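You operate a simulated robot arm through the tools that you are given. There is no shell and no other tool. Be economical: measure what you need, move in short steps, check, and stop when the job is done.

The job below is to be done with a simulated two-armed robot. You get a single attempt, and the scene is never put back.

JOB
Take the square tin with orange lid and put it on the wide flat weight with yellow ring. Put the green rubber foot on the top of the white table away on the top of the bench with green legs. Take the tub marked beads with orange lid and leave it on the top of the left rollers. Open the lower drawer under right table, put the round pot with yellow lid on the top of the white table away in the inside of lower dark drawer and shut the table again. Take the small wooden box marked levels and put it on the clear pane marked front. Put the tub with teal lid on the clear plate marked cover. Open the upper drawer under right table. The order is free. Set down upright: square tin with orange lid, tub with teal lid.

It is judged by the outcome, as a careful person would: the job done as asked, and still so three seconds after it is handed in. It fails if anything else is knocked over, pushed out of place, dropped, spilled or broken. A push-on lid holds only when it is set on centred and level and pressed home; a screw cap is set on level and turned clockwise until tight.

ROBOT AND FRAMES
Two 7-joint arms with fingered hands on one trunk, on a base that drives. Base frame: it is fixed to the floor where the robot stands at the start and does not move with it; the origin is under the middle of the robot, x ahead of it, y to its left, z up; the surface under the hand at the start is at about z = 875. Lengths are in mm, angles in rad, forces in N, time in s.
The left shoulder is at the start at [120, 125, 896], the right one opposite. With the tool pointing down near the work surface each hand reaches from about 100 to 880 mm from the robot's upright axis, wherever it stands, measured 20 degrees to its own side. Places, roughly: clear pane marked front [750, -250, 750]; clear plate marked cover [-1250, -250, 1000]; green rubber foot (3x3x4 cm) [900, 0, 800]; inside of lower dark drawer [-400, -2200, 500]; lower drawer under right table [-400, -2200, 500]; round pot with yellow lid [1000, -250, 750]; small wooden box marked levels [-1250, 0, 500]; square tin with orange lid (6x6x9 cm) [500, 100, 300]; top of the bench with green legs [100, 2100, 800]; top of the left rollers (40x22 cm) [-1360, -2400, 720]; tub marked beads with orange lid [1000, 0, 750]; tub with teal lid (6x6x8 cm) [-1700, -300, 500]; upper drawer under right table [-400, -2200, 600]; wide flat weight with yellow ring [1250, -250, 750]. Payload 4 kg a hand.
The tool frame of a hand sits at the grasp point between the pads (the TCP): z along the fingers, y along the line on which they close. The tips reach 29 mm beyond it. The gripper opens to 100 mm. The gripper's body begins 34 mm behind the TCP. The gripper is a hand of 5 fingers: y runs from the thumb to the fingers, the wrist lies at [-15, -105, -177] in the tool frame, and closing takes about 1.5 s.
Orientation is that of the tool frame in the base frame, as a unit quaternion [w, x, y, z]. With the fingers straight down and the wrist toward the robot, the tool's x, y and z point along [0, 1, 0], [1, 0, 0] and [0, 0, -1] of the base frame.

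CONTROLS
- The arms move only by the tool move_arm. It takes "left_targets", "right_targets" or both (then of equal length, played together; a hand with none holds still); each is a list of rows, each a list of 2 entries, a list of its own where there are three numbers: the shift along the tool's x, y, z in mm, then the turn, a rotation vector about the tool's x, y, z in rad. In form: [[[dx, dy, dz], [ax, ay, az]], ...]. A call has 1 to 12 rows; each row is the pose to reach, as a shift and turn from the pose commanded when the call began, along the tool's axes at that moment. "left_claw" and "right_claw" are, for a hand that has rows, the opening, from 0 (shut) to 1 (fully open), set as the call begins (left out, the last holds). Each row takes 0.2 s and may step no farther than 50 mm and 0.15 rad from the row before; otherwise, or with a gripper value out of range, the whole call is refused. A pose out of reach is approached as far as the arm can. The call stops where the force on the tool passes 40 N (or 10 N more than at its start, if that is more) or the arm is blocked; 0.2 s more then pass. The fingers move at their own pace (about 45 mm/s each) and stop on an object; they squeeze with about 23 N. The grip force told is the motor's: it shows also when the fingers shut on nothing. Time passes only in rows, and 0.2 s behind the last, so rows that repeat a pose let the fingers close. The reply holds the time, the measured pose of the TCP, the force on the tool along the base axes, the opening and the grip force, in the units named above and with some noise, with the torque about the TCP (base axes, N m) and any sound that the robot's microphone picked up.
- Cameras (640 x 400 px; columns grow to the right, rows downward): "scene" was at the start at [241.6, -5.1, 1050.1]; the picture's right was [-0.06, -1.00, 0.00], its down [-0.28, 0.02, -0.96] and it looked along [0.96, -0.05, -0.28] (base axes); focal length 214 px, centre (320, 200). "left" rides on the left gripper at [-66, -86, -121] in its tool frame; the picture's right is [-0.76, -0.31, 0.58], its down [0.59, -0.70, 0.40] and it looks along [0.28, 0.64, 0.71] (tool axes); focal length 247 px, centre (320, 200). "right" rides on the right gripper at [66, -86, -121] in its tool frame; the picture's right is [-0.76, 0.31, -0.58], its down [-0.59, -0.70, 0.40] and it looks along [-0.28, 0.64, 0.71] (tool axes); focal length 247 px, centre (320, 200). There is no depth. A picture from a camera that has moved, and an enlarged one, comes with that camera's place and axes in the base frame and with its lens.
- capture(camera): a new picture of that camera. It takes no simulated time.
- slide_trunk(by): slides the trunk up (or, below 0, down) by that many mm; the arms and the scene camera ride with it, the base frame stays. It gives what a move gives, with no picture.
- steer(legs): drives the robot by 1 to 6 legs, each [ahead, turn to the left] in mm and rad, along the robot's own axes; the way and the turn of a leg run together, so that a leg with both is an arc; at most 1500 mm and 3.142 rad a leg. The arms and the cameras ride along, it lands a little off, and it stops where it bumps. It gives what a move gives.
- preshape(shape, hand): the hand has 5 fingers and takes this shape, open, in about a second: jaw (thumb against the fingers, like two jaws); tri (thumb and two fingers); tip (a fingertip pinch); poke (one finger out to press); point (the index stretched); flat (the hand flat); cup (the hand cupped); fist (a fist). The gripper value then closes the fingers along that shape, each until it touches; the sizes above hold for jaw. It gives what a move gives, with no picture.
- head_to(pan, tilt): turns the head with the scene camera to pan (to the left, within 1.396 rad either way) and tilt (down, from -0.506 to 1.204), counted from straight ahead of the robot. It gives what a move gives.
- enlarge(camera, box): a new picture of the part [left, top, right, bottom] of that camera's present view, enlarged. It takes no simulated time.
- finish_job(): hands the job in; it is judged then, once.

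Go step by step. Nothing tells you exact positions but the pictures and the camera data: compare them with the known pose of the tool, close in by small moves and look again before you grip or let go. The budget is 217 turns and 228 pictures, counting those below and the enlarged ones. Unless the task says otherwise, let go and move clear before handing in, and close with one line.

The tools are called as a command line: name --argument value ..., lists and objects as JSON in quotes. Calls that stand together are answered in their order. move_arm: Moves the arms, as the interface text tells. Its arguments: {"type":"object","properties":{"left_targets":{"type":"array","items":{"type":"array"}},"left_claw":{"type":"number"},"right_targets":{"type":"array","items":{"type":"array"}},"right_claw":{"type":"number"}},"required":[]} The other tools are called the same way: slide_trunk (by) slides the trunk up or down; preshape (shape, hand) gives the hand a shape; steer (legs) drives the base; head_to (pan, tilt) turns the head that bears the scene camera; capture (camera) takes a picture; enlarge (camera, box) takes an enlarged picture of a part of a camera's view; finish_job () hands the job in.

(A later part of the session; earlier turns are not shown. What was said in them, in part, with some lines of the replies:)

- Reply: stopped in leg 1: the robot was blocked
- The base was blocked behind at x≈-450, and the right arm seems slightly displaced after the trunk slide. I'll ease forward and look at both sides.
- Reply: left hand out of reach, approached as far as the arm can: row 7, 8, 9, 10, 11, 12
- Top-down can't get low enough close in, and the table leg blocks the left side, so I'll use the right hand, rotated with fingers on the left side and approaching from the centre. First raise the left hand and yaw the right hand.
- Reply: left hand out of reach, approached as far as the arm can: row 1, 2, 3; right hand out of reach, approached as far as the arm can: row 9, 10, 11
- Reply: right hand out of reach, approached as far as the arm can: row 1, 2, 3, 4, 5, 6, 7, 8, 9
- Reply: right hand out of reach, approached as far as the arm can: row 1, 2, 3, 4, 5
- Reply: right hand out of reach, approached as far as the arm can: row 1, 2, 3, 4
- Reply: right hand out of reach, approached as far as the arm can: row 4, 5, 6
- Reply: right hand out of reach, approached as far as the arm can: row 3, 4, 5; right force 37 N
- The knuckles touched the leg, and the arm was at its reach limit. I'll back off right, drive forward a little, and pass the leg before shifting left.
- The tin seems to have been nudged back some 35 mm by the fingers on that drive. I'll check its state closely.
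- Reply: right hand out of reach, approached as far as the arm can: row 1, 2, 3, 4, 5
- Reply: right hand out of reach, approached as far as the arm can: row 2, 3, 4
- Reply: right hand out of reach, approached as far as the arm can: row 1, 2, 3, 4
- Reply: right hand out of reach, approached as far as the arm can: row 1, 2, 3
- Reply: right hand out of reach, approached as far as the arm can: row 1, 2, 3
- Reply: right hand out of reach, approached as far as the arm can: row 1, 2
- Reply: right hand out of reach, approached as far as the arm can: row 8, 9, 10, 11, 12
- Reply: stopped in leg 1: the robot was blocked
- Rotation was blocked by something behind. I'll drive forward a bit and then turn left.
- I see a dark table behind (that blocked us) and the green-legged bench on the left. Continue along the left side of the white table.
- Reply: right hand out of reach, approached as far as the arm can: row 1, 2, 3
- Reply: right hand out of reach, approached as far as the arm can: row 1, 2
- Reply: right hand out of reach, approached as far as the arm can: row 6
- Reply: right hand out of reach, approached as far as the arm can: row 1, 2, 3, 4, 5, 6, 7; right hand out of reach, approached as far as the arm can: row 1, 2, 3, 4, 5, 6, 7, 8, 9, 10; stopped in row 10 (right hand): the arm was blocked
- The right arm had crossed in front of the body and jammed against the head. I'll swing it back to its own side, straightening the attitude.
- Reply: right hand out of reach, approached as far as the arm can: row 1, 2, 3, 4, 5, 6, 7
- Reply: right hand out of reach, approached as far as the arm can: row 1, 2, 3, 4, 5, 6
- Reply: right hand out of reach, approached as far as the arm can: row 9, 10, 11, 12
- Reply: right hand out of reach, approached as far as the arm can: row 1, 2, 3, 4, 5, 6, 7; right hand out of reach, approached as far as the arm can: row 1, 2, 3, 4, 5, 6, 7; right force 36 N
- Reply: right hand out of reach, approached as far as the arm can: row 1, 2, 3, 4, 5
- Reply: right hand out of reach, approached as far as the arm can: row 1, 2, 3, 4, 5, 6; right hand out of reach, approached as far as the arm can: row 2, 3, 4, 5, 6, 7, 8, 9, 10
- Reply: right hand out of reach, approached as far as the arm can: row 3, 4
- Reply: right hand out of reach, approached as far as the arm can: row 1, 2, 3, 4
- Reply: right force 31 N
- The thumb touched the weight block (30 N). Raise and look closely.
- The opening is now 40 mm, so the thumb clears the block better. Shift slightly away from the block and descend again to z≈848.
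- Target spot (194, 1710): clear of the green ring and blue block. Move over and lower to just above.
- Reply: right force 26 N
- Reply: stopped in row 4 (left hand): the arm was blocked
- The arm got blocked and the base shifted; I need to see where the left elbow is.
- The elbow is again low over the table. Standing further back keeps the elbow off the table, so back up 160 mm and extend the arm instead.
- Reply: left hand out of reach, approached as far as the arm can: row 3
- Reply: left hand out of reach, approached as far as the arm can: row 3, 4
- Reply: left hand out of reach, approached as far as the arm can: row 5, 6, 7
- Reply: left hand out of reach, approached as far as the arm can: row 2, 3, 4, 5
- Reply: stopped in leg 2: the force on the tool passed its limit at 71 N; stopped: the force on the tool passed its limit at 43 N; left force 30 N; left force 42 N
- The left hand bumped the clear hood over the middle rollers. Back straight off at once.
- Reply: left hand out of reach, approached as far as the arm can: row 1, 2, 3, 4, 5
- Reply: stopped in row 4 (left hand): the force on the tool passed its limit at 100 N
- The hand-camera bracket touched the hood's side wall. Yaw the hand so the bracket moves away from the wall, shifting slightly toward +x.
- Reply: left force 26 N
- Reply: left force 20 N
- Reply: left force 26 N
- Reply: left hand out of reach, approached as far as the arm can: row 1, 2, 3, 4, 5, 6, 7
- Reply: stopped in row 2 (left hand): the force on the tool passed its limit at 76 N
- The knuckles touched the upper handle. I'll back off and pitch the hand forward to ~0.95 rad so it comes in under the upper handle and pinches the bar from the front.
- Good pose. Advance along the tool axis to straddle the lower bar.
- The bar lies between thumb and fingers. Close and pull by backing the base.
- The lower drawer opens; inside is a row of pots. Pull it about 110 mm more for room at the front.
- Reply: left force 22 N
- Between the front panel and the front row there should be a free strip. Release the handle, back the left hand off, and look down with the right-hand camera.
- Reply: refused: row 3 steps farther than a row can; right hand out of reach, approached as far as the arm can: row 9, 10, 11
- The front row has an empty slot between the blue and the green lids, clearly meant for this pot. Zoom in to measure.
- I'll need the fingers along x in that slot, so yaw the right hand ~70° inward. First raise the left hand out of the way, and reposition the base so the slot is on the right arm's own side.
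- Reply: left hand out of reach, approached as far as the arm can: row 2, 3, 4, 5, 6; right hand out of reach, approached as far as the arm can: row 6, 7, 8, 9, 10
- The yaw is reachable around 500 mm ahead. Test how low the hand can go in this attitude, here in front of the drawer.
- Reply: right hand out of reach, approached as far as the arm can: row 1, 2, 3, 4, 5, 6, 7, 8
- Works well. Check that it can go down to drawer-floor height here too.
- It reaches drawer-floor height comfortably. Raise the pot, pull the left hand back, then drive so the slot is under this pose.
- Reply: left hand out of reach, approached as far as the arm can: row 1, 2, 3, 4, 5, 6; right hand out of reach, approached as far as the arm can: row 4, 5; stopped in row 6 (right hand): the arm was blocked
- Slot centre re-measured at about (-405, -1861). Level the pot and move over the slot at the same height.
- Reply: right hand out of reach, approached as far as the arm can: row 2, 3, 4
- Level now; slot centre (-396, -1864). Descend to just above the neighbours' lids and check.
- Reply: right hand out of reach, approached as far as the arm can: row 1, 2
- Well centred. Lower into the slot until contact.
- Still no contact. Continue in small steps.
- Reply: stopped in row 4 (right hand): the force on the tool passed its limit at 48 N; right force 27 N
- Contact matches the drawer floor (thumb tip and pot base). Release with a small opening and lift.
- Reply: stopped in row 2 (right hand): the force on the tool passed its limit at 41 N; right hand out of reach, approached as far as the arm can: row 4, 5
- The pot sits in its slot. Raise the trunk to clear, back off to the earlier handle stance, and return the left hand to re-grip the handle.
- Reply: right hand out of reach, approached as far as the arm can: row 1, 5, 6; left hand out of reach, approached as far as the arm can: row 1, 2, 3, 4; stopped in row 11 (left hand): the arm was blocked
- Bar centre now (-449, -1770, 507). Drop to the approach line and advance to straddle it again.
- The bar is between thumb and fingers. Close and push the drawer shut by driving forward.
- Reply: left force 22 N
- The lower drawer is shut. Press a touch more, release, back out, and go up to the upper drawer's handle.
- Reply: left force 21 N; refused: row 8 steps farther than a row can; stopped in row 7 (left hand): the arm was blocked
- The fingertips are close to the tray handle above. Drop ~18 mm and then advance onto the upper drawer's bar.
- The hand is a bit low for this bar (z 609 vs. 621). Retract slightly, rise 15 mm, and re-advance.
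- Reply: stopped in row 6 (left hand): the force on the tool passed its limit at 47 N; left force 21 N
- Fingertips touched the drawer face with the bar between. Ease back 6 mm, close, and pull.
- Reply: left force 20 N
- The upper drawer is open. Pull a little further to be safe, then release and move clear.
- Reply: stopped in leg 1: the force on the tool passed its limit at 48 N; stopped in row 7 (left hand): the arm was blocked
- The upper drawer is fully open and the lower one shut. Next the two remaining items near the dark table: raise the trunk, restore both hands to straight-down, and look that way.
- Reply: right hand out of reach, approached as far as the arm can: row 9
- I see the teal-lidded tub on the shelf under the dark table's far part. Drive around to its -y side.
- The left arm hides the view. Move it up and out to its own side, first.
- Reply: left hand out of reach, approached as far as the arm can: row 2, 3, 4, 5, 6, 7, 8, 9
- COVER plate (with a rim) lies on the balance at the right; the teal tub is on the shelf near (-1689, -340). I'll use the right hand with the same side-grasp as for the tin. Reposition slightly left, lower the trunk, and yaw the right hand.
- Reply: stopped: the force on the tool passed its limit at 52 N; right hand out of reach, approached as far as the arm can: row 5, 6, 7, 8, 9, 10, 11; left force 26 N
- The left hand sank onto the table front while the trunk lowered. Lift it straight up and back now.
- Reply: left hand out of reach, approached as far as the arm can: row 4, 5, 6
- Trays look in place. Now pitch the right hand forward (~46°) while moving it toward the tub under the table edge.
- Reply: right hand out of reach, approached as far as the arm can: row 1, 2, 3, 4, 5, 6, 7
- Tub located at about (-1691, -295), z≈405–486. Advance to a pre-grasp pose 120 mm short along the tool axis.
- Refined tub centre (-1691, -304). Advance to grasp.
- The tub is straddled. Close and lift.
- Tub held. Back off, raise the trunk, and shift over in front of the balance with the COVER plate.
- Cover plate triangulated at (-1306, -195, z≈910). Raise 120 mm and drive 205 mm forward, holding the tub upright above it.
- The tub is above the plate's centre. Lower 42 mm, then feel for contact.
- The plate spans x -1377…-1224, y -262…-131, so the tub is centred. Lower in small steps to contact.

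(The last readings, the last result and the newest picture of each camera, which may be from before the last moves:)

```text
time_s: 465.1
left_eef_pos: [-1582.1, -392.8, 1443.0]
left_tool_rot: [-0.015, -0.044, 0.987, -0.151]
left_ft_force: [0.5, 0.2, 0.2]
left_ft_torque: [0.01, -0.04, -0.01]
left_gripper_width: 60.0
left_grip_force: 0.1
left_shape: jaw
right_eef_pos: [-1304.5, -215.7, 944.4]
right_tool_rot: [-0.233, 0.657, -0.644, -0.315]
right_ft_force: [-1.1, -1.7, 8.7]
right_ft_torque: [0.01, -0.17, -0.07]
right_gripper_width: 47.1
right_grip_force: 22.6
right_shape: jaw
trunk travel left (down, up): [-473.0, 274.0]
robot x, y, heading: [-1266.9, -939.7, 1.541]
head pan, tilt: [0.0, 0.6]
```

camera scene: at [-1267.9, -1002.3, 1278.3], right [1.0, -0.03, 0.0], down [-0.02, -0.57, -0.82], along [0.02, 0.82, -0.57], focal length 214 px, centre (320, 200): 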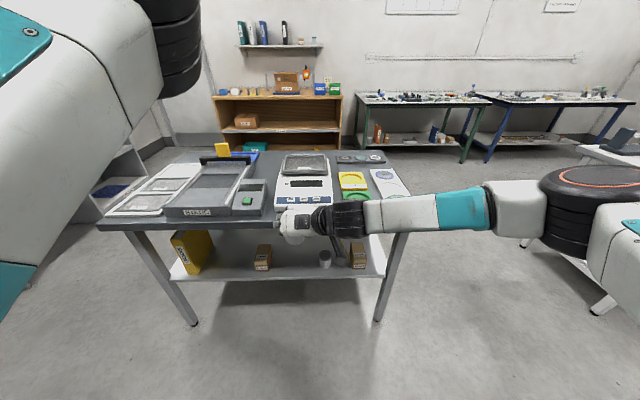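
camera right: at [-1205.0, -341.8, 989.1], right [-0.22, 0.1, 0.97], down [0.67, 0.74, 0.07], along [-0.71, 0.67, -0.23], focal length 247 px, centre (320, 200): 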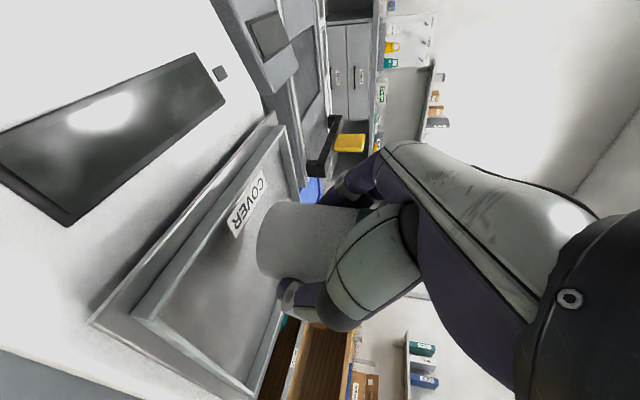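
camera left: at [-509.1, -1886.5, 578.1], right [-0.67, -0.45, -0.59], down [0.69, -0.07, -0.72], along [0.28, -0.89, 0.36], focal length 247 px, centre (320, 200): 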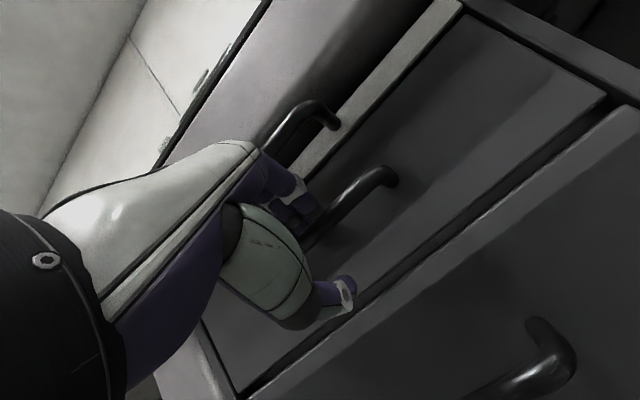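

Contact (8.7 N). Release and withdraw along the tool axis.

move_arm --right_targets '[[[0, 0, 0], [0, 0, 0]], [[0, 0, 0], [0, 0, 0]], [[0, 0, 0], [0, 0, 0]], [[0, 0, 0], [0, 0, 0]], [[0, 0, 0], [0, 0, 0]]]' --right_claw 0.8

move_arm --right_targets '[[[0, 0, -25], [0, 0, 0]], [[0, 0, -60], [0, 0, 0]], [[0, 0, -100], [0, 0, 0]], [[0, 0, -145], [0, 0, 0]], [[0, 0, -190], [0, 0, 0]]]'

steer --legs '[[-250, 0]]'

capture --camera "scene"

```text
time_s: 466.3
left_eef_pos: [-1582.0, -391.6, 1442.3]
left_tool_rot: [-0.016, -0.044, 0.987, -0.152]
left_ft_force: [0.7, -0.5, 0.7]
left_ft_torque: [0.02, 0.01, 0.0]
left_gripper_width: 59.9
left_grip_force: 0.0
left_shape: jaw
right_eef_pos: [-1302.5, -215.8, 942.2]
right_tool_rot: [-0.233, 0.658, -0.645, -0.312]
right_ft_force: [0.0, 0.5, -0.8]
right_ft_torque: [0.03, -0.01, -0.04]
right_gripper_width: 79.6
right_grip_force: 0.0
right_shape: jaw
trunk travel left (down, up): [-473.0, 274.0]
robot x, y, heading: [-1267.5, -941.2, 1.546]
head pan, tilt: [0.0, 0.6]
```

```text
time_s: 467.5
left_eef_pos: [-1581.2, -393.0, 1442.6]
left_tool_rot: [-0.016, -0.044, 0.987, -0.151]
left_ft_force: [0.0, -0.9, 0.4]
left_ft_torque: [0.02, 0.04, 0.0]
left_gripper_width: 59.9
left_grip_force: 0.1
left_shape: jaw
right_eef_pos: [-1282.6, -351.2, 1073.5]
right_tool_rot: [-0.234, 0.657, -0.645, -0.313]
right_ft_force: [0.1, -1.2, 0.1]
right_ft_torque: [0.01, 0.01, 0.0]
right_gripper_width: 79.7
right_grip_force: 0.1
right_shape: jaw
trunk travel left (down, up): [-473.0, 274.0]
robot x, y, heading: [-1267.9, -945.3, 1.543]
head pan, tilt: [0.0, 0.6]
```

```text
time_s: 469.3
left_eef_pos: [-1588.0, -637.9, 1442.6]
left_tool_rot: [-0.016, -0.044, 0.987, -0.151]
left_ft_force: [0.0, 0.7, 0.2]
left_ft_torque: [0.01, -0.01, 0.0]
left_gripper_width: 59.9
left_grip_force: 0.1
left_shape: jaw
right_eef_pos: [-1290.0, -595.5, 1073.6]
right_tool_rot: [-0.233, 0.658, -0.644, -0.314]
right_ft_force: [0.3, 0.6, -0.3]
right_ft_torque: [0.02, -0.02, 0.03]
right_gripper_width: 80.0
right_grip_force: 0.0
right_shape: jaw
trunk travel left (down, up): [-473.0, 274.0]
robot x, y, heading: [-1275.9, -1184.3, 1.548]
head pan, tilt: [0.0, 0.6]
```

```text
24 pictures are left
camera scene: at [-1269.5, -1062.5, 1405.2], right [1.0, -0.02, 0.0], down [-0.01, -0.56, -0.83], along [0.02, 0.83, -0.56], focal length 214 px, centre (320, 200)
```

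scene: 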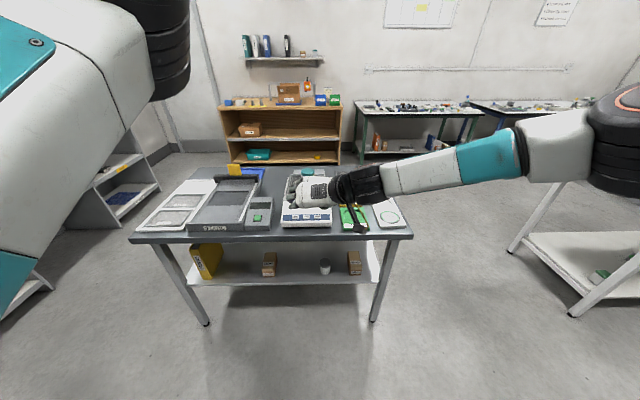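

The teal tub stands on the COVER plate. Now drive around the dark table to its other (+y) side for the LEVELS box.

steer --legs '[[0, -1.548], [830, 0], [0, 1.571], [1500, 0], [430, 0], [0, 1.571]]'

steer --legs '[[850, 0], [0, 1.571]]'

head_to --pan 0.0 --tilt 0.6

capture --camera "scene"

```text
time_s: 495.1
left_eef_pos: [-932.5, 528.3, 1442.3]
left_tool_rot: [-0.094, 0.724, -0.673, 0.119]
left_ft_force: [-0.5, -0.4, 0.4]
left_ft_torque: [0.02, 0.0, 0.02]
left_gripper_width: 59.9
left_grip_force: 0.0
left_shape: jaw
right_eef_pos: [-969.0, 828.0, 1071.5]
right_tool_rot: [0.052, 0.921, 0.002, -0.387]
right_ft_force: [0.9, 0.9, -0.1]
right_ft_torque: [-0.01, 0.02, 0.02]
right_gripper_width: 80.0
right_grip_force: 0.0
right_shape: jaw
trunk travel left (down, up): [-473.0, 274.0]
robot x, y, heading: [-378.1, 832.0, 3.094]
head pan, tilt: [0.0, 0.6]
```

```text
time_s: 503.5
left_eef_pos: [-918.2, 324.7, 1442.1]
left_tool_rot: [-0.151, 0.988, 0.036, 0.018]
left_ft_force: [-0.2, 0.7, -0.7]
left_ft_torque: [0.0, 0.0, 0.0]
left_gripper_width: 59.8
left_grip_force: 0.1
left_shape: jaw
right_eef_pos: [-1218.0, 287.2, 1072.9]
right_tool_rot: [0.311, 0.65, 0.653, -0.235]
right_ft_force: [-0.7, -0.4, 0.2]
right_ft_torque: [0.01, 0.0, 0.01]
right_gripper_width: 79.6
right_grip_force: 0.0
right_shape: jaw
trunk travel left (down, up): [-473.0, 274.0]
robot x, y, heading: [-1221.7, 878.5, -1.613]
head pan, tilt: [0.0, 0.6]
```

```text
time_s: 504.1
left_eef_pos: [-917.9, 325.4, 1442.0]
left_tool_rot: [-0.151, 0.988, 0.036, 0.018]
left_ft_force: [-0.6, 0.4, 0.8]
left_ft_torque: [0.04, -0.01, -0.01]
left_gripper_width: 59.8
left_grip_force: 0.0
left_shape: jaw
right_eef_pos: [-1218.3, 287.3, 1072.3]
right_tool_rot: [0.311, 0.65, 0.653, -0.235]
right_ft_force: [0.2, -0.1, -0.2]
right_ft_torque: [0.01, -0.01, 0.02]
right_gripper_width: 79.6
right_grip_force: 0.1
right_shape: jaw
trunk travel left (down, up): [-473.0, 274.0]
robot x, y, heading: [-1226.0, 878.5, -1.614]
head pan, tilt: [0.0, 0.6]
```

```text
23 pictures are left
camera scene: at [-1225.5, 753.4, 1405.0], right [-1.0, 0.04, 0.0], down [0.02, 0.56, -0.82], along [-0.03, -0.82, -0.57], focal length 214 px, centre (320, 200)
```

scene: 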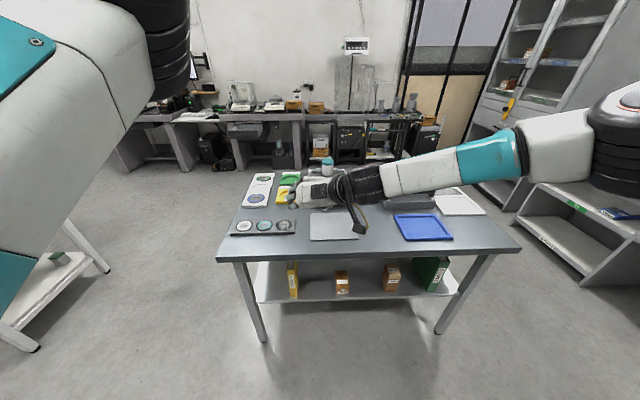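

enlarge --camera "scene" --box '[270, 240, 470, 320]'

```text
3.20 times, centred on (370, 280) of scene
camera zoom: at [-1225.5, 753.4, 1405.0], right [-1.0, 0.04, 0.0], down [0.02, 0.56, -0.82], along [-0.03, -0.82, -0.57], focal length 686 px, centre (160, -56)
```

zoom: 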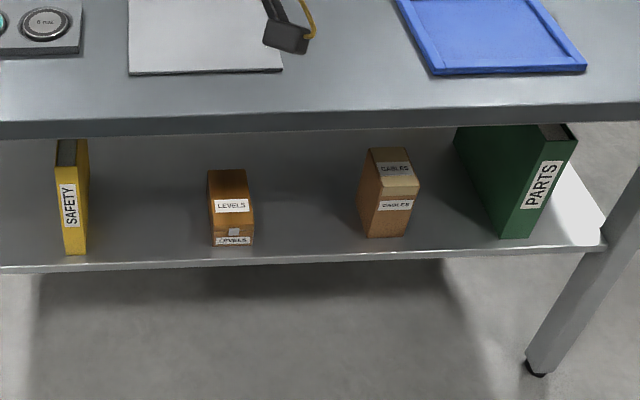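

LEVELS box found: centre ≈(-1368, 75), z≈402–435, about 64 mm wide. Shift the base to the right place, then lower the trunk while still clear of the table.

steer --legs '[[0, -0.6], [335, 0], [0, 0.64], [-345, 0]]'

slide_trunk --by -455

move_arm --right_targets '[[[0, 0, 0], [0.05, 0.09, 0]], [[0, 0, 0], [0.1, 0.18, 0]], [[0, 0, 0], [0.15, 0.27, 0]], [[0, 0, 0], [0.2, 0.36, 0]], [[0, 0, 0], [0.2, 0.36, 0]]]' --right_claw 0.95

capture --camera "right"

```text
time_s: 511.6
left_eef_pos: [-1086.3, 412.4, 1443.6]
left_tool_rot: [-0.151, 0.986, 0.069, 0.012]
left_ft_force: [0.2, 0.4, -1.1]
left_ft_torque: [0.02, 0.0, -0.01]
left_gripper_width: 59.6
left_grip_force: 0.0
left_shape: jaw
right_eef_pos: [-1381.6, 356.2, 1073.1]
right_tool_rot: [0.319, 0.628, 0.673, -0.225]
right_ft_force: [0.3, -0.3, -0.8]
right_ft_torque: [0.0, 0.0, 0.01]
right_gripper_width: 79.7
right_grip_force: 0.1
right_shape: jaw
trunk travel left (down, up): [-473.0, 274.0]
robot x, y, heading: [-1424.9, 941.5, -1.547]
head pan, tilt: [0.0, 0.6]
```

```text
refused: -455 is not a number from -400 to 400
```

```text
time_s: 512.8
left_eef_pos: [-1086.2, 411.7, 1442.9]
left_tool_rot: [-0.152, 0.986, 0.069, 0.012]
left_ft_force: [0.4, 0.5, 0.4]
left_ft_torque: [0.0, 0.0, 0.0]
left_gripper_width: 59.9
left_grip_force: 0.0
left_shape: jaw
right_eef_pos: [-1371.2, 362.5, 1066.8]
right_tool_rot: [0.163, 0.68, 0.694, -0.172]
right_ft_force: [0.2, 0.8, -0.8]
right_ft_torque: [0.02, 0.02, -0.02]
right_gripper_width: 94.4
right_grip_force: 0.1
right_shape: jaw
right hand out of reach, approached as far as the arm can: row 4, 5
trunk travel left (down, up): [-473.0, 274.0]
robot x, y, heading: [-1425.2, 945.2, -1.548]
head pan, tilt: [0.0, 0.6]
```

```text
21 pictures are left
camera right: at [-1458.3, 475.7, 1145.4], right [0.33, -0.4, 0.86], down [-0.69, -0.72, -0.07], along [0.64, -0.57, -0.51], focal length 247 px, centre (320, 200)
```

right: 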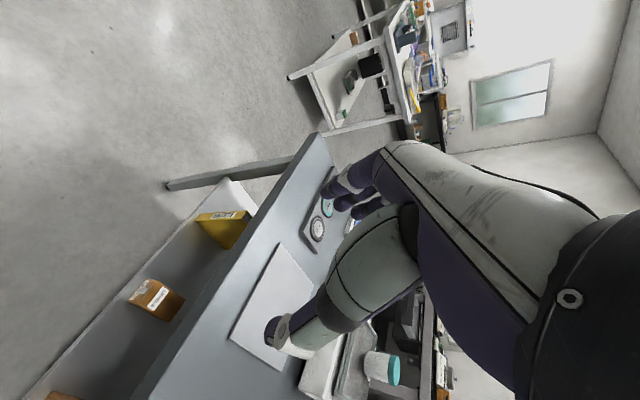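

Lower the trunk in two steps and look again.

slide_trunk --by -400

slide_trunk --by -60

capture --camera "right"

```text
time_s: 516.6
left_eef_pos: [-1081.0, 411.8, 1038.2]
left_tool_rot: [-0.155, 0.985, 0.073, 0.008]
left_ft_force: [0.4, -0.5, 0.1]
left_ft_torque: [-0.03, -0.04, 0.01]
left_gripper_width: 59.8
left_grip_force: 0.0
left_shape: jaw
right_eef_pos: [-1372.7, 364.5, 666.3]
right_tool_rot: [0.164, 0.681, 0.693, -0.171]
right_ft_force: [-0.2, -0.1, -0.4]
right_ft_torque: [0.0, 0.0, 0.03]
right_gripper_width: 94.9
right_grip_force: 0.0
right_shape: jaw
trunk travel left (down, up): [-73.0, 674.0]
robot x, y, heading: [-1427.9, 946.1, -1.545]
head pan, tilt: [0.0, 0.6]
```

```text
time_s: 517.6
left_eef_pos: [-1068.9, 413.4, 968.6]
left_tool_rot: [-0.165, 0.983, 0.084, 0.003]
left_ft_force: [-0.2, -0.3, 0.1]
left_ft_torque: [-0.03, -0.03, 0.02]
left_gripper_width: 60.0
left_grip_force: 0.1
left_shape: jaw
right_eef_pos: [-1372.2, 364.8, 607.2]
right_tool_rot: [0.164, 0.682, 0.692, -0.171]
right_ft_force: [0.4, -0.4, 0.3]
right_ft_torque: [0.02, -0.01, -0.03]
right_gripper_width: 95.0
right_grip_force: 0.0
right_shape: jaw
trunk travel left (down, up): [-13.0, 734.0]
robot x, y, heading: [-1429.1, 938.8, -1.546]
head pan, tilt: [0.0, 0.6]
```

```text
20 pictures are left
camera right: at [-1459.1, 476.9, 684.7], right [0.32, -0.4, 0.86], down [-0.69, -0.72, -0.07], along [0.64, -0.57, -0.51], focal length 247 px, centre (320, 200)
```

right: 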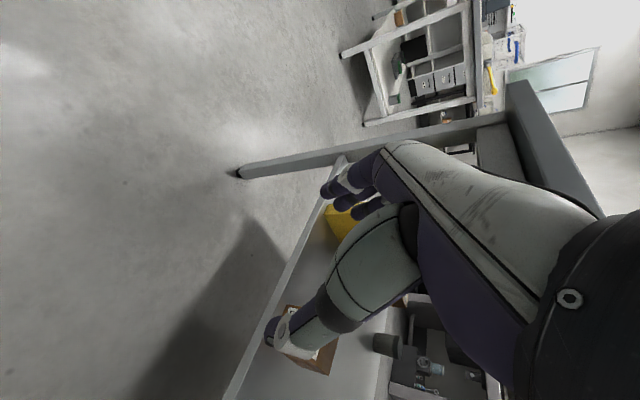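

Lower a bit, drive 150 mm in under the table, and re-check the box.

move_arm --right_targets '[[[14, 0, 27], [0, 0, 0]], [[28, 1, 53], [0, 0, 0]], [[28, 1, 53], [0, 0, 0]]]'

steer --legs '[[150, 0]]'

capture --camera "right"

```text
time_s: 518.4
left_eef_pos: [-1071.1, 411.7, 969.2]
left_tool_rot: [-0.164, 0.983, 0.083, 0.003]
left_ft_force: [-0.1, 0.1, -0.6]
left_ft_torque: [0.0, 0.02, 0.02]
left_gripper_width: 60.0
left_grip_force: 0.0
left_shape: jaw
right_eef_pos: [-1370.3, 365.1, 545.6]
right_tool_rot: [0.164, 0.681, 0.693, -0.172]
right_ft_force: [-1.4, 0.0, -0.1]
right_ft_torque: [-0.02, 0.02, -0.01]
right_gripper_width: 94.7
right_grip_force: 0.0
right_shape: jaw
trunk travel left (down, up): [-13.0, 734.0]
robot x, y, heading: [-1427.6, 945.7, -1.546]
head pan, tilt: [0.0, 0.6]
```

```text
time_s: 519.8
left_eef_pos: [-1069.9, 263.1, 971.3]
left_tool_rot: [-0.162, 0.983, 0.081, 0.004]
left_ft_force: [0.1, -0.5, 0.8]
left_ft_torque: [-0.02, 0.03, 0.0]
left_gripper_width: 59.7
left_grip_force: 0.0
left_shape: jaw
right_eef_pos: [-1365.7, 216.6, 544.8]
right_tool_rot: [0.164, 0.681, 0.693, -0.171]
right_ft_force: [0.3, 0.9, 0.2]
right_ft_torque: [-0.01, 0.0, -0.03]
right_gripper_width: 94.9
right_grip_force: 0.1
right_shape: jaw
trunk travel left (down, up): [-13.0, 734.0]
robot x, y, heading: [-1425.6, 796.5, -1.55]
head pan, tilt: [0.0, 0.6]
```

```text
19 pictures are left
camera right: at [-1453.8, 328.6, 622.6], right [0.33, -0.4, 0.86], down [-0.69, -0.72, -0.07], along [0.64, -0.57, -0.51], focal length 247 px, centre (320, 200)
```

right: 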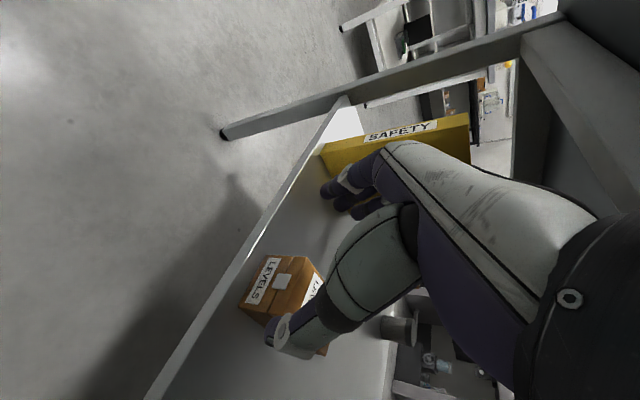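

Box refined: x≈-1364, y 36…140, z 402…458. Move above it under the table, then descend to grasp.

move_arm --right_targets '[[[-36, 0, 19], [0, 0, 0]], [[-72, 1, 37], [0, 0, 0]], [[-108, 2, 56], [0, 0, 0]], [[-94, 2, 84], [0, 0, 0]], [[-82, 2, 110], [0, 0, 0]], [[-82, 2, 110], [0, 0, 0]]]'

capture --camera "right"

```text
time_s: 520.7
left_eef_pos: [-1059.4, 277.0, 965.9]
left_tool_rot: [-0.167, 0.982, 0.083, -0.003]
left_ft_force: [3.2, -0.2, -3.6]
left_ft_torque: [-0.01, 0.32, 0.01]
left_gripper_width: 60.0
left_grip_force: 0.0
left_shape: jaw
right_eef_pos: [-1363.7, 206.1, 503.4]
right_tool_rot: [0.1, 0.656, 0.739, -0.119]
right_ft_force: [-0.6, 0.3, -0.2]
right_ft_torque: [0.05, -0.05, 0.0]
right_gripper_width: 94.7
right_grip_force: 0.0
right_shape: jaw
trunk travel left (down, up): [-13.0, 734.0]
robot x, y, heading: [-1421.9, 807.2, -1.554]
head pan, tilt: [0.0, 0.6]
stopped in row 4 (right hand): the arm was blocked; the commanded pose is now the measured one
```

```text
18 pictures are left
camera right: at [-1457.2, 295.6, 602.0], right [0.4, -0.5, 0.77], down [-0.63, -0.76, -0.17], along [0.66, -0.42, -0.62], focal length 247 px, centre (320, 200)
```

right: 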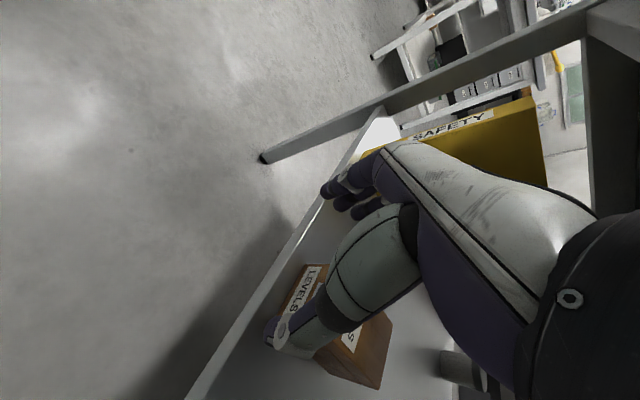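

The forearm met the table edge because the hand was too steep. Back out slightly and return to the ~45° pitch that worked for the tub.

move_arm --right_targets '[[[29, 3, -41], [0, 0, 0]], [[29, 3, -41], [0, -0.118, 0.03]], [[29, 3, -41], [0, -0.236, 0.06]], [[29, 3, -41], [0, -0.353, 0.09]], [[29, 3, -41], [0, -0.47, 0.117]], [[29, 3, -41], [0, -0.47, 0.117]]]'

```text
refused: row 1 steps farther than a row can; nothing moved
```

move_arm --right_targets '[[[15, 1, -21], [0, 0, 0]], [[29, 3, -41], [0, -0.118, 0.03]], [[29, 3, -41], [0, -0.236, 0.06]], [[29, 3, -41], [0, -0.353, 0.09]], [[29, 3, -41], [0, -0.47, 0.117]], [[29, 3, -41], [0, -0.47, 0.117]]]'

capture --camera "right"

```text
time_s: 522.1
left_eef_pos: [-1063.7, 269.0, 964.3]
left_tool_rot: [-0.17, 0.982, 0.087, 0.002]
left_ft_force: [-0.8, -0.2, 0.6]
left_ft_torque: [-0.02, 0.0, 0.01]
left_gripper_width: 59.8
left_grip_force: 0.1
left_shape: jaw
right_eef_pos: [-1362.3, 233.0, 534.1]
right_tool_rot: [0.283, 0.652, 0.652, -0.263]
right_ft_force: [0.0, 0.1, 0.2]
right_ft_torque: [0.02, -0.05, -0.02]
right_gripper_width: 94.9
right_grip_force: 0.0
right_shape: jaw
trunk travel left (down, up): [-13.0, 734.0]
robot x, y, heading: [-1423.1, 803.3, -1.545]
head pan, tilt: [0.0, 0.6]
```

```text
17 pictures are left
camera right: at [-1451.9, 363.3, 570.2], right [0.28, -0.12, 0.95], down [-0.7, -0.71, 0.12], along [0.66, -0.7, -0.28], focal length 247 px, centre (320, 200)
```

right: 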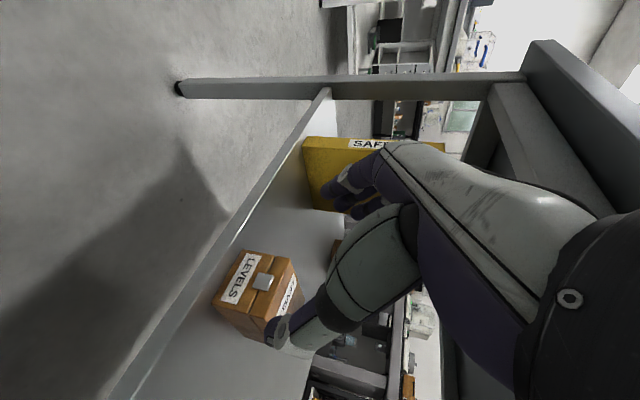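

Box front y≈127, top z≈462, centre x≈-1361. Advance along the tool axis to grasp.

move_arm --right_targets '[[[-8, -1, 40], [0, 0, 0]], [[-15, -2, 80], [0, 0, 0]], [[-23, -2, 118], [0, 0, 0]], [[-30, -3, 152], [0, 0, 0]], [[-30, -3, 152], [0, 0, 0]]]'

capture --camera "right"

```text
time_s: 523.3
left_eef_pos: [-1065.9, 267.1, 964.4]
left_tool_rot: [-0.17, 0.982, 0.085, 0.002]
left_ft_force: [0.3, -0.1, 0.2]
left_ft_torque: [-0.03, -0.01, 0.0]
left_gripper_width: 59.9
left_grip_force: 0.1
left_shape: jaw
right_eef_pos: [-1361.5, 100.3, 447.3]
right_tool_rot: [0.284, 0.652, 0.653, -0.261]
right_ft_force: [1.8, 1.7, 5.4]
right_ft_torque: [0.09, -0.01, -0.04]
right_gripper_width: 95.9
right_grip_force: 0.1
right_shape: jaw
trunk travel left (down, up): [-13.0, 734.0]
robot x, y, heading: [-1422.5, 799.3, -1.546]
head pan, tilt: [0.0, 0.6]
```

```text
16 pictures are left
camera right: at [-1451.0, 231.3, 483.9], right [0.28, -0.12, 0.95], down [-0.7, -0.71, 0.12], along [0.66, -0.7, -0.28], focal length 247 px, centre (320, 200)
```

right: 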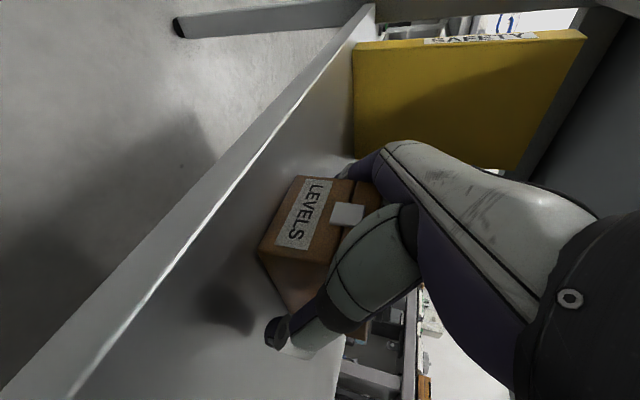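

Straddled. Close and lift.

move_arm --right_targets '[[[0, 0, 0], [0, 0, 0]], [[0, 0, 0], [0, 0, 0]], [[0, 0, 0], [0, 0, 0]], [[0, 0, 0], [0, 0, 0]], [[0, 0, 0], [0, 0, 0]], [[0, 0, 0], [0, 0, 0]], [[0, 0, 0], [0, 0, 0]], [[0, 0, 0], [0, 0, 0]]]' --right_claw 0

move_arm --right_targets '[[[-14, 0, -14], [0, 0, 0]], [[-28, 0, -28], [0, 0, 0]], [[-28, 0, -28], [0, 0, 0]]]'

capture --camera "right"

```text
time_s: 525.1
left_eef_pos: [-1066.4, 268.0, 966.0]
left_tool_rot: [-0.169, 0.982, 0.084, 0.003]
left_ft_force: [-0.4, -0.2, -0.7]
left_ft_torque: [0.02, 0.01, -0.03]
left_gripper_width: 60.1
left_grip_force: 0.0
left_shape: jaw
right_eef_pos: [-1362.7, 101.1, 448.7]
right_tool_rot: [0.283, 0.653, 0.652, -0.261]
right_ft_force: [-1.7, 0.9, 3.3]
right_ft_torque: [-0.13, -0.1, -0.04]
right_gripper_width: 58.7
right_grip_force: 22.7
right_shape: jaw
trunk travel left (down, up): [-13.0, 734.0]
robot x, y, heading: [-1425.0, 798.9, -1.548]
head pan, tilt: [0.0, 0.6]
```

```text
time_s: 525.9
left_eef_pos: [-1065.4, 265.2, 964.5]
left_tool_rot: [-0.17, 0.982, 0.084, 0.002]
left_ft_force: [-0.1, 1.2, 0.0]
left_ft_torque: [0.02, -0.01, 0.0]
left_gripper_width: 59.8
left_grip_force: 0.0
left_shape: jaw
right_eef_pos: [-1362.6, 102.5, 486.0]
right_tool_rot: [0.282, 0.653, 0.652, -0.262]
right_ft_force: [0.5, 0.9, -3.0]
right_ft_torque: [0.04, 0.02, 0.03]
right_gripper_width: 58.6
right_grip_force: 22.9
right_shape: jaw
trunk travel left (down, up): [-13.0, 734.0]
robot x, y, heading: [-1421.5, 800.1, -1.543]
head pan, tilt: [0.0, 0.6]
```

```text
15 pictures are left
camera right: at [-1453.0, 232.7, 521.5], right [0.28, -0.12, 0.95], down [-0.7, -0.71, 0.12], along [0.66, -0.7, -0.28], focal length 247 px, centre (320, 200)
```

right: 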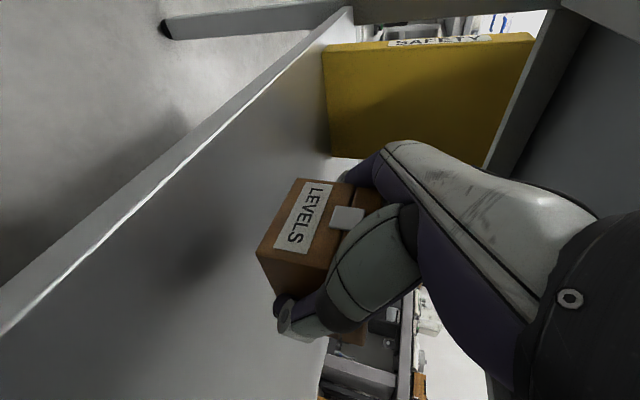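

The box is held. Back out from under the table, raise the trunk, and drive to the white table's left side, to stand in front of the FRONT pane.

steer --legs '[[-270, 0]]'

slide_trunk --by 390

steer --legs '[[0, 1.543], [1500, 0], [755, 0], [0, -1.56]]'

capture --camera "scene"

```text
time_s: 527.8
left_eef_pos: [-1071.6, 529.9, 964.2]
left_tool_rot: [-0.17, 0.982, 0.082, 0.003]
left_ft_force: [-0.4, -0.4, 0.3]
left_ft_torque: [0.0, 0.01, 0.0]
left_gripper_width: 60.2
left_grip_force: 0.1
left_shape: jaw
right_eef_pos: [-1369.8, 367.9, 487.0]
right_tool_rot: [0.282, 0.654, 0.652, -0.261]
right_ft_force: [0.1, -0.7, -1.2]
right_ft_torque: [0.06, -0.03, -0.03]
right_gripper_width: 58.7
right_grip_force: 23.3
right_shape: jaw
trunk travel left (down, up): [-13.0, 734.0]
robot x, y, heading: [-1424.6, 1066.8, -1.553]
head pan, tilt: [0.0, 0.6]
```

```text
time_s: 531.5
left_eef_pos: [-1072.5, 531.0, 1354.9]
left_tool_rot: [-0.17, 0.982, 0.083, 0.003]
left_ft_force: [-1.1, 0.0, 0.6]
left_ft_torque: [0.04, -0.03, 0.0]
left_gripper_width: 59.9
left_grip_force: 0.1
left_shape: jaw
right_eef_pos: [-1369.3, 367.7, 875.9]
right_tool_rot: [0.282, 0.653, 0.652, -0.261]
right_ft_force: [0.2, 0.4, -0.8]
right_ft_torque: [0.08, -0.02, 0.0]
right_gripper_width: 58.6
right_grip_force: 22.5
right_shape: jaw
trunk travel left (down, up): [-403.0, 344.0]
robot x, y, heading: [-1428.3, 1065.8, -1.549]
head pan, tilt: [0.0, 0.6]
```

```text
time_s: 550.4
left_eef_pos: [1168.1, 538.3, 1356.2]
left_tool_rot: [-0.169, 0.982, 0.081, 0.003]
left_ft_force: [0.8, 0.2, 0.5]
left_ft_torque: [0.02, -0.02, 0.04]
left_gripper_width: 59.7
left_grip_force: 0.0
left_shape: jaw
right_eef_pos: [870.7, 374.1, 874.1]
right_tool_rot: [0.281, 0.655, 0.651, -0.262]
right_ft_force: [0.0, 0.1, -2.4]
right_ft_torque: [0.02, -0.01, 0.0]
right_gripper_width: 58.3
right_grip_force: 23.3
right_shape: jaw
trunk travel left (down, up): [-403.0, 344.0]
robot x, y, heading: [815.4, 1070.3, -1.551]
head pan, tilt: [0.0, 0.6]
```

```text
14 pictures are left
camera scene: at [818.1, 938.7, 1334.2], right [-1.0, -0.02, 0.0], down [-0.01, 0.57, -0.82], along [0.02, -0.82, -0.57], focal length 214 px, centre (320, 200)
```

scene: 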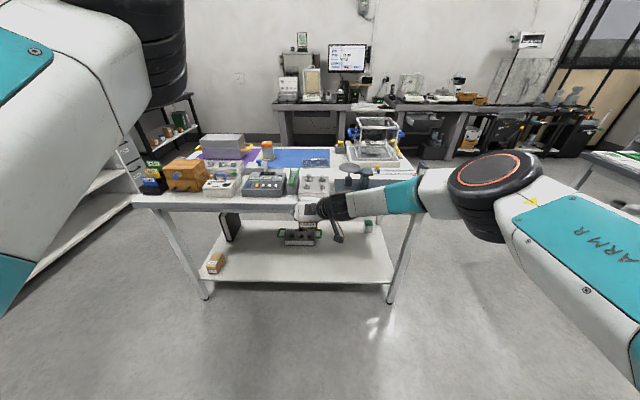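

Raise the box 160 mm with the arm for clearance, then drive up to the table.

move_arm --right_targets '[[[-27, 1, -27], [0, 0, 0]], [[-54, 2, -54], [0, 0, 0]], [[-82, 3, -82], [0, 0, 0]], [[-112, 4, -112], [0, 0, 0]], [[-112, 4, -112], [0, 0, 0]]]'

steer --legs '[[505, 0]]'

capture --camera "scene"

capture --camera "right"

```text
time_s: 551.6
left_eef_pos: [1166.5, 537.0, 1355.7]
left_tool_rot: [-0.17, 0.982, 0.083, 0.002]
left_ft_force: [-0.2, 0.6, -0.4]
left_ft_torque: [0.01, 0.01, 0.02]
left_gripper_width: 59.9
left_grip_force: 0.1
left_shape: jaw
right_eef_pos: [868.0, 377.4, 1034.2]
right_tool_rot: [0.281, 0.655, 0.651, -0.261]
right_ft_force: [0.4, 0.0, -2.7]
right_ft_torque: [0.05, -0.02, 0.01]
right_gripper_width: 58.6
right_grip_force: 23.5
right_shape: jaw
trunk travel left (down, up): [-403.0, 344.0]
robot x, y, heading: [810.5, 1074.2, -1.546]
head pan, tilt: [0.0, 0.6]
```

```text
time_s: 554.5
left_eef_pos: [1183.3, 43.6, 1354.6]
left_tool_rot: [-0.171, 0.982, 0.085, 0.002]
left_ft_force: [0.1, -1.0, -0.2]
left_ft_torque: [0.05, -0.02, 0.01]
left_gripper_width: 59.7
left_grip_force: 0.1
left_shape: jaw
right_eef_pos: [884.7, -118.4, 1034.5]
right_tool_rot: [0.282, 0.652, 0.654, -0.261]
right_ft_force: [-0.5, -0.6, -2.4]
right_ft_torque: [0.05, -0.01, 0.01]
right_gripper_width: 58.5
right_grip_force: 23.1
right_shape: jaw
trunk travel left (down, up): [-403.0, 344.0]
robot x, y, heading: [823.9, 576.2, -1.544]
head pan, tilt: [0.0, 0.6]
```

```text
13 pictures are left
camera scene: at [830.5, 442.5, 1334.1], right [-1.0, -0.03, 0.0], down [-0.01, 0.57, -0.82], along [0.02, -0.82, -0.57], focal length 214 px, centre (320, 200)
```

scene: 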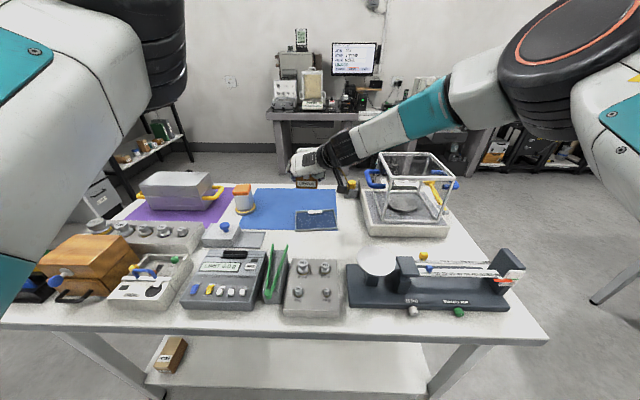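

```text
12 pictures are left
camera right: at [794.8, 12.5, 1070.4], right [0.28, -0.12, 0.95], down [-0.7, -0.71, 0.12], along [0.66, -0.7, -0.28], focal length 247 px, centre (320, 200)
```

right: 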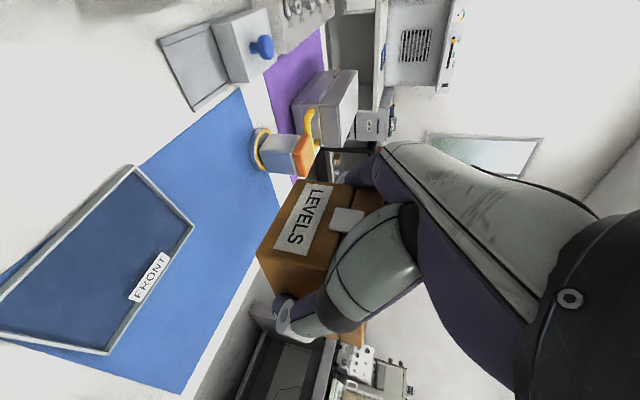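

Pane centre ≈(858, -187), rotated ~6°. Move the box above it with a matching small yaw, at z≈900.

move_arm --right_targets '[[[16, -8, 31], [-0.018, 0, -0.018]], [[32, -16, 63], [-0.036, 0.001, -0.035]], [[47, -25, 94], [-0.053, 0.002, -0.053]], [[63, -33, 126], [-0.071, 0.003, -0.07]], [[63, -33, 126], [-0.071, 0.003, -0.07]]]'

capture --camera "right"

enlarge --camera "scene" --box '[240, 160, 400, 260]'

```text
time_s: 555.7
left_eef_pos: [1183.7, 45.6, 1355.3]
left_tool_rot: [-0.17, 0.982, 0.086, 0.002]
left_ft_force: [0.0, -0.9, -0.2]
left_ft_torque: [0.0, 0.03, -0.02]
left_gripper_width: 59.9
left_grip_force: 0.0
left_shape: jaw
right_eef_pos: [853.9, -162.0, 903.0]
right_tool_rot: [0.295, 0.618, 0.685, -0.247]
right_ft_force: [-1.0, -0.3, -1.6]
right_ft_torque: [0.03, -0.06, 0.0]
right_gripper_width: 58.3
right_grip_force: 23.2
right_shape: jaw
trunk travel left (down, up): [-403.0, 344.0]
robot x, y, heading: [826.0, 580.4, -1.543]
head pan, tilt: [0.0, 0.6]
```

```text
11 pictures are left
camera right: at [751.5, -40.7, 938.0], right [0.29, -0.09, 0.95], down [-0.62, -0.77, 0.12], along [0.73, -0.63, -0.28], focal length 247 px, centre (320, 200)
```

right: 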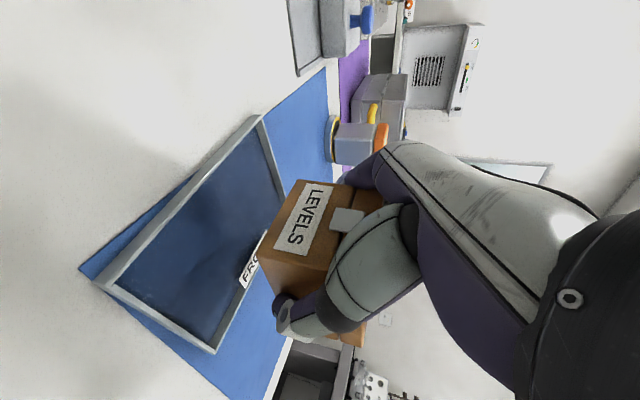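

```text
4.00 times, centred on (320, 210) of scene
camera zoom: at [830.3, 443.7, 1334.3], right [-1.0, -0.03, 0.0], down [-0.01, 0.56, -0.82], along [0.02, -0.82, -0.57], focal length 858 px, centre (320, 160)
```

zoom: 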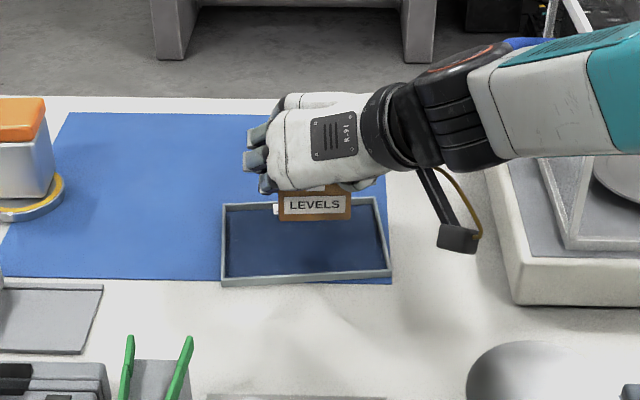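

The box should go ~12 mm back toward me and 6 mm to +x to sit inside the rim. Adjust and lower 25 mm.

move_arm --right_targets '[[[8, 6, -8], [0, 0, 0]], [[17, 7, 1], [0, 0, 0]], [[26, 7, 9], [0, 0, 0]], [[26, 7, 9], [0, 0, 0]]]'

enlarge --camera "scene" --box '[270, 180, 370, 243]'

```text
time_s: 556.7
left_eef_pos: [1183.1, 44.2, 1354.2]
left_tool_rot: [-0.169, 0.982, 0.086, 0.001]
left_ft_force: [-0.1, -0.6, -0.2]
left_ft_torque: [0.0, 0.01, 0.02]
left_gripper_width: 59.9
left_grip_force: 0.1
left_shape: jaw
right_eef_pos: [862.1, -150.1, 877.0]
right_tool_rot: [0.296, 0.618, 0.685, -0.247]
right_ft_force: [0.0, -0.1, -2.6]
right_ft_torque: [0.04, -0.03, -0.02]
right_gripper_width: 58.1
right_grip_force: 23.2
right_shape: jaw
trunk travel left (down, up): [-403.0, 344.0]
robot x, y, heading: [827.1, 574.2, -1.547]
head pan, tilt: [0.0, 0.6]
```

```text
6.35 times, centred on (320, 212) of scene
camera zoom: at [830.6, 443.1, 1334.2], right [-1.0, -0.03, 0.0], down [-0.01, 0.57, -0.82], along [0.02, -0.82, -0.57], focal length 1362 px, centre (320, 127)
```

zoom: 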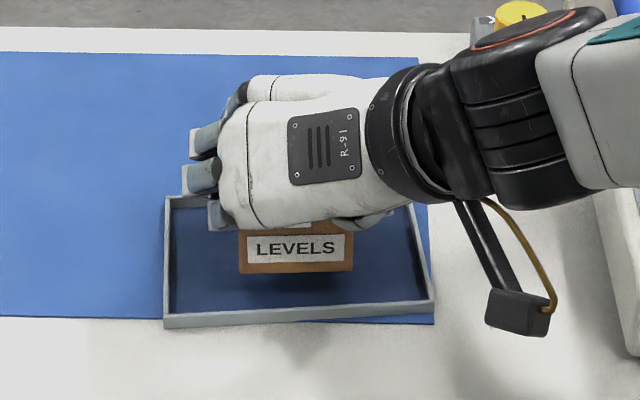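

Centred laterally; shift 6 mm away and lower to contact in small steps.

move_arm --right_targets '[[[-4, -1, 4], [0, 0, 0]], [[3, -1, 11], [0, 0, 0]], [[10, -1, 18], [0, 0, 0]], [[12, -1, 20], [0, 0, 0]], [[14, -1, 22], [0, 0, 0]], [[16, -1, 25], [0, 0, 0]]]'

enlarge --camera "scene" --box '[270, 180, 370, 243]'

```text
time_s: 558.1
left_eef_pos: [1183.0, 49.6, 1357.4]
left_tool_rot: [-0.167, 0.982, 0.085, 0.002]
left_ft_force: [-0.4, 0.3, -0.2]
left_ft_torque: [-0.01, -0.02, 0.01]
left_gripper_width: 59.8
left_grip_force: 0.0
left_shape: jaw
right_eef_pos: [863.7, -154.5, 855.2]
right_tool_rot: [0.299, 0.619, 0.682, -0.249]
right_ft_force: [-2.4, 7.2, 32.4]
right_ft_torque: [0.28, 0.23, -0.23]
right_gripper_width: 58.3
right_grip_force: 23.0
right_shape: jaw
trunk travel left (down, up): [-403.0, 344.0]
robot x, y, heading: [825.6, 580.6, -1.541]
head pan, tilt: [0.0, 0.6]
```

```text
6.35 times, centred on (320, 212) of scene
camera zoom: at [830.1, 447.8, 1335.2], right [-1.0, -0.03, 0.0], down [-0.01, 0.56, -0.83], along [0.02, -0.83, -0.56], focal length 1362 px, centre (320, 127)
```

zoom: 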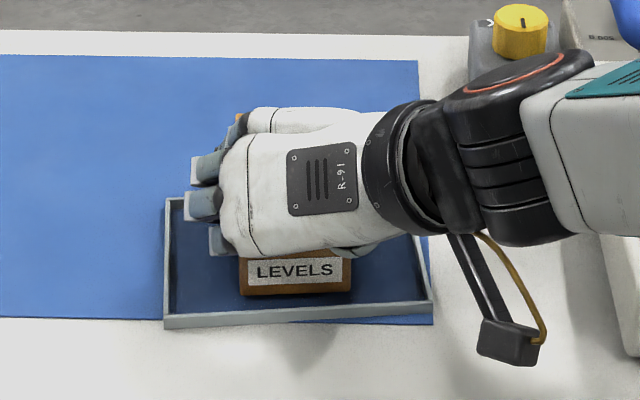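

The box rests on the pane inside the rim. Ease up slightly and release.

move_arm --right_targets '[[[-2, 0, -2], [0, 0, 0]], [[-2, 0, -2], [0, 0, 0]]]'

move_arm --right_targets '[[[0, 0, 0], [0, 0, 0]], [[0, 0, 0], [0, 0, 0]], [[0, 0, 0], [0, 0, 0]], [[0, 0, 0], [0, 0, 0]], [[0, 0, 0], [0, 0, 0]]]' --right_claw 0.82

move_arm --right_targets '[[[0, 0, -25], [0, 0, 0]], [[0, 0, -60], [0, 0, 0]], [[0, 0, -100], [0, 0, 0]], [[0, 0, -145], [0, 0, 0]], [[0, 0, -190], [0, 0, 0]]]'

enlarge --camera "scene" --box '[230, 160, 390, 260]'

```text
time_s: 558.7
left_eef_pos: [1183.7, 50.2, 1357.1]
left_tool_rot: [-0.167, 0.982, 0.085, 0.003]
left_ft_force: [0.5, 0.2, 0.0]
left_ft_torque: [-0.01, -0.01, 0.04]
left_gripper_width: 60.1
left_grip_force: 0.1
left_shape: jaw
right_eef_pos: [862.6, -154.8, 856.1]
right_tool_rot: [0.298, 0.618, 0.684, -0.248]
right_ft_force: [-2.4, 6.1, 32.0]
right_ft_torque: [0.21, 0.09, -0.29]
right_gripper_width: 58.3
right_grip_force: 22.9
right_shape: jaw
trunk travel left (down, up): [-403.0, 344.0]
robot x, y, heading: [825.4, 578.3, -1.546]
head pan, tilt: [0.0, 0.6]
```

```text
time_s: 559.9
left_eef_pos: [1182.9, 46.6, 1356.5]
left_tool_rot: [-0.168, 0.982, 0.086, 0.002]
left_ft_force: [0.1, -0.1, -1.0]
left_ft_torque: [0.03, -0.03, 0.01]
left_gripper_width: 59.7
left_grip_force: 0.1
left_shape: jaw
right_eef_pos: [863.0, -156.2, 849.0]
right_tool_rot: [0.296, 0.618, 0.686, -0.247]
right_ft_force: [-2.5, 1.8, 11.6]
right_ft_torque: [-0.1, -0.09, -0.04]
right_gripper_width: 81.0
right_grip_force: 0.1
right_shape: jaw
trunk travel left (down, up): [-403.0, 344.0]
robot x, y, heading: [825.7, 579.7, -1.548]
head pan, tilt: [0.0, 0.6]
```

```text
time_s: 561.1
left_eef_pos: [1182.2, 44.9, 1354.8]
left_tool_rot: [-0.169, 0.982, 0.086, 0.002]
left_ft_force: [-0.8, 0.5, 0.4]
left_ft_torque: [0.0, 0.02, 0.01]
left_gripper_width: 59.8
left_grip_force: 0.1
left_shape: jaw
right_eef_pos: [844.2, -21.7, 984.1]
right_tool_rot: [0.296, 0.618, 0.685, -0.247]
right_ft_force: [-1.1, -0.3, 0.2]
right_ft_torque: [0.01, 0.02, 0.01]
right_gripper_width: 82.2
right_grip_force: 0.0
right_shape: jaw
trunk travel left (down, up): [-403.0, 344.0]
robot x, y, heading: [823.5, 581.5, -1.544]
head pan, tilt: [0.0, 0.6]
```

```text
4.00 times, centred on (310, 210) of scene
camera zoom: at [830.2, 444.4, 1334.4], right [-1.0, -0.03, 0.0], down [-0.01, 0.56, -0.83], along [0.02, -0.83, -0.56], focal length 858 px, centre (360, 160)
```

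zoom: 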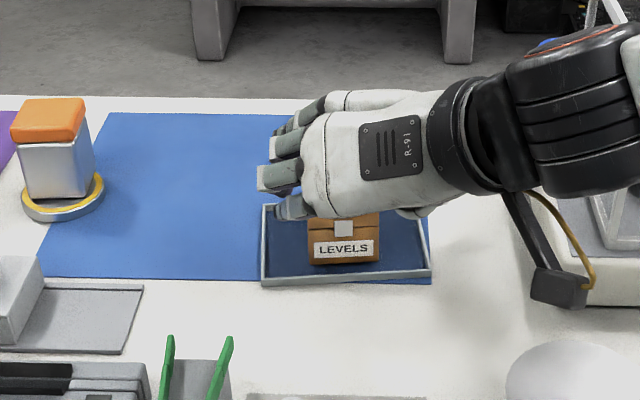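

The box sits on the FRONT pane. Back away and take a final look.

steer --legs '[[-380, 0]]'

head_to --pan 0.2 --tilt 0.6

enlarge --camera "scene" --box '[160, 110, 480, 310]'

```text
time_s: 563.5
left_eef_pos: [1172.2, 418.4, 1356.2]
left_tool_rot: [-0.169, 0.982, 0.084, 0.003]
left_ft_force: [-0.2, -0.1, 0.5]
left_ft_torque: [-0.03, 0.0, 0.01]
left_gripper_width: 60.0
left_grip_force: 0.0
left_shape: jaw
right_eef_pos: [832.8, 351.5, 983.8]
right_tool_rot: [0.296, 0.619, 0.685, -0.247]
right_ft_force: [-0.9, 0.1, 0.9]
right_ft_torque: [0.02, 0.02, 0.04]
right_gripper_width: 82.0
right_grip_force: 0.2
right_shape: jaw
trunk travel left (down, up): [-403.0, 344.0]
robot x, y, heading: [816.3, 949.9, -1.548]
head pan, tilt: [0.0, 0.6]
```

```text
time_s: 564.2
left_eef_pos: [1172.5, 417.9, 1354.6]
left_tool_rot: [-0.169, 0.982, 0.084, 0.002]
left_ft_force: [-0.2, -1.1, 0.6]
left_ft_torque: [0.02, -0.02, -0.02]
left_gripper_width: 59.9
left_grip_force: 0.0
left_shape: jaw
right_eef_pos: [833.4, 349.5, 982.9]
right_tool_rot: [0.295, 0.619, 0.685, -0.246]
right_ft_force: [-0.3, 0.9, -0.1]
right_ft_torque: [-0.01, -0.04, -0.02]
right_gripper_width: 81.9
right_grip_force: 0.0
right_shape: jaw
trunk travel left (down, up): [-403.0, 344.0]
robot x, y, heading: [813.3, 951.5, -1.55]
head pan, tilt: [0.201, 0.6]
```

```text
2.00 times, centred on (320, 210) of scene
camera zoom: at [838.3, 819.8, 1334.2], right [-0.98, -0.22, 0.0], down [-0.13, 0.55, -0.82], along [0.18, -0.8, -0.57], focal length 429 px, centre (320, 180)
```

zoom: 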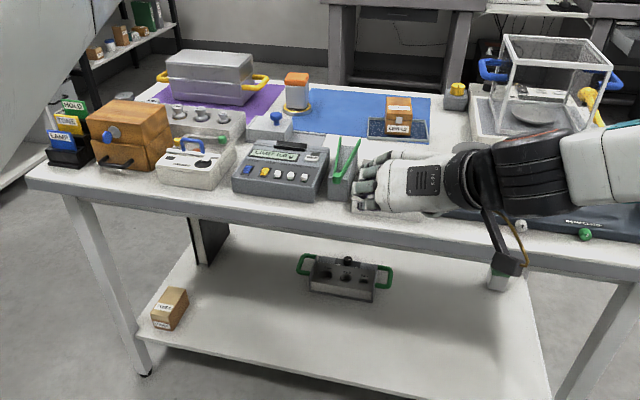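

On the white table, the tin is on the weight and the LEVELS box is on the FRONT pane, and nothing else looks displaced. The other items are placed, both hands are empty and the robot is clear, so I'm handing the job in.

finish_job

```text
The job is handed in.
```

The job is handed in with all seven tasks done. After closing the lower drawer I could not see it again once the upper one was open. The robot's arm or hand bumped the LIMIT device, the SEAL case, the clear hood by the rollers and the trays on the dark table; none of them looked moved or damaged afterwards.
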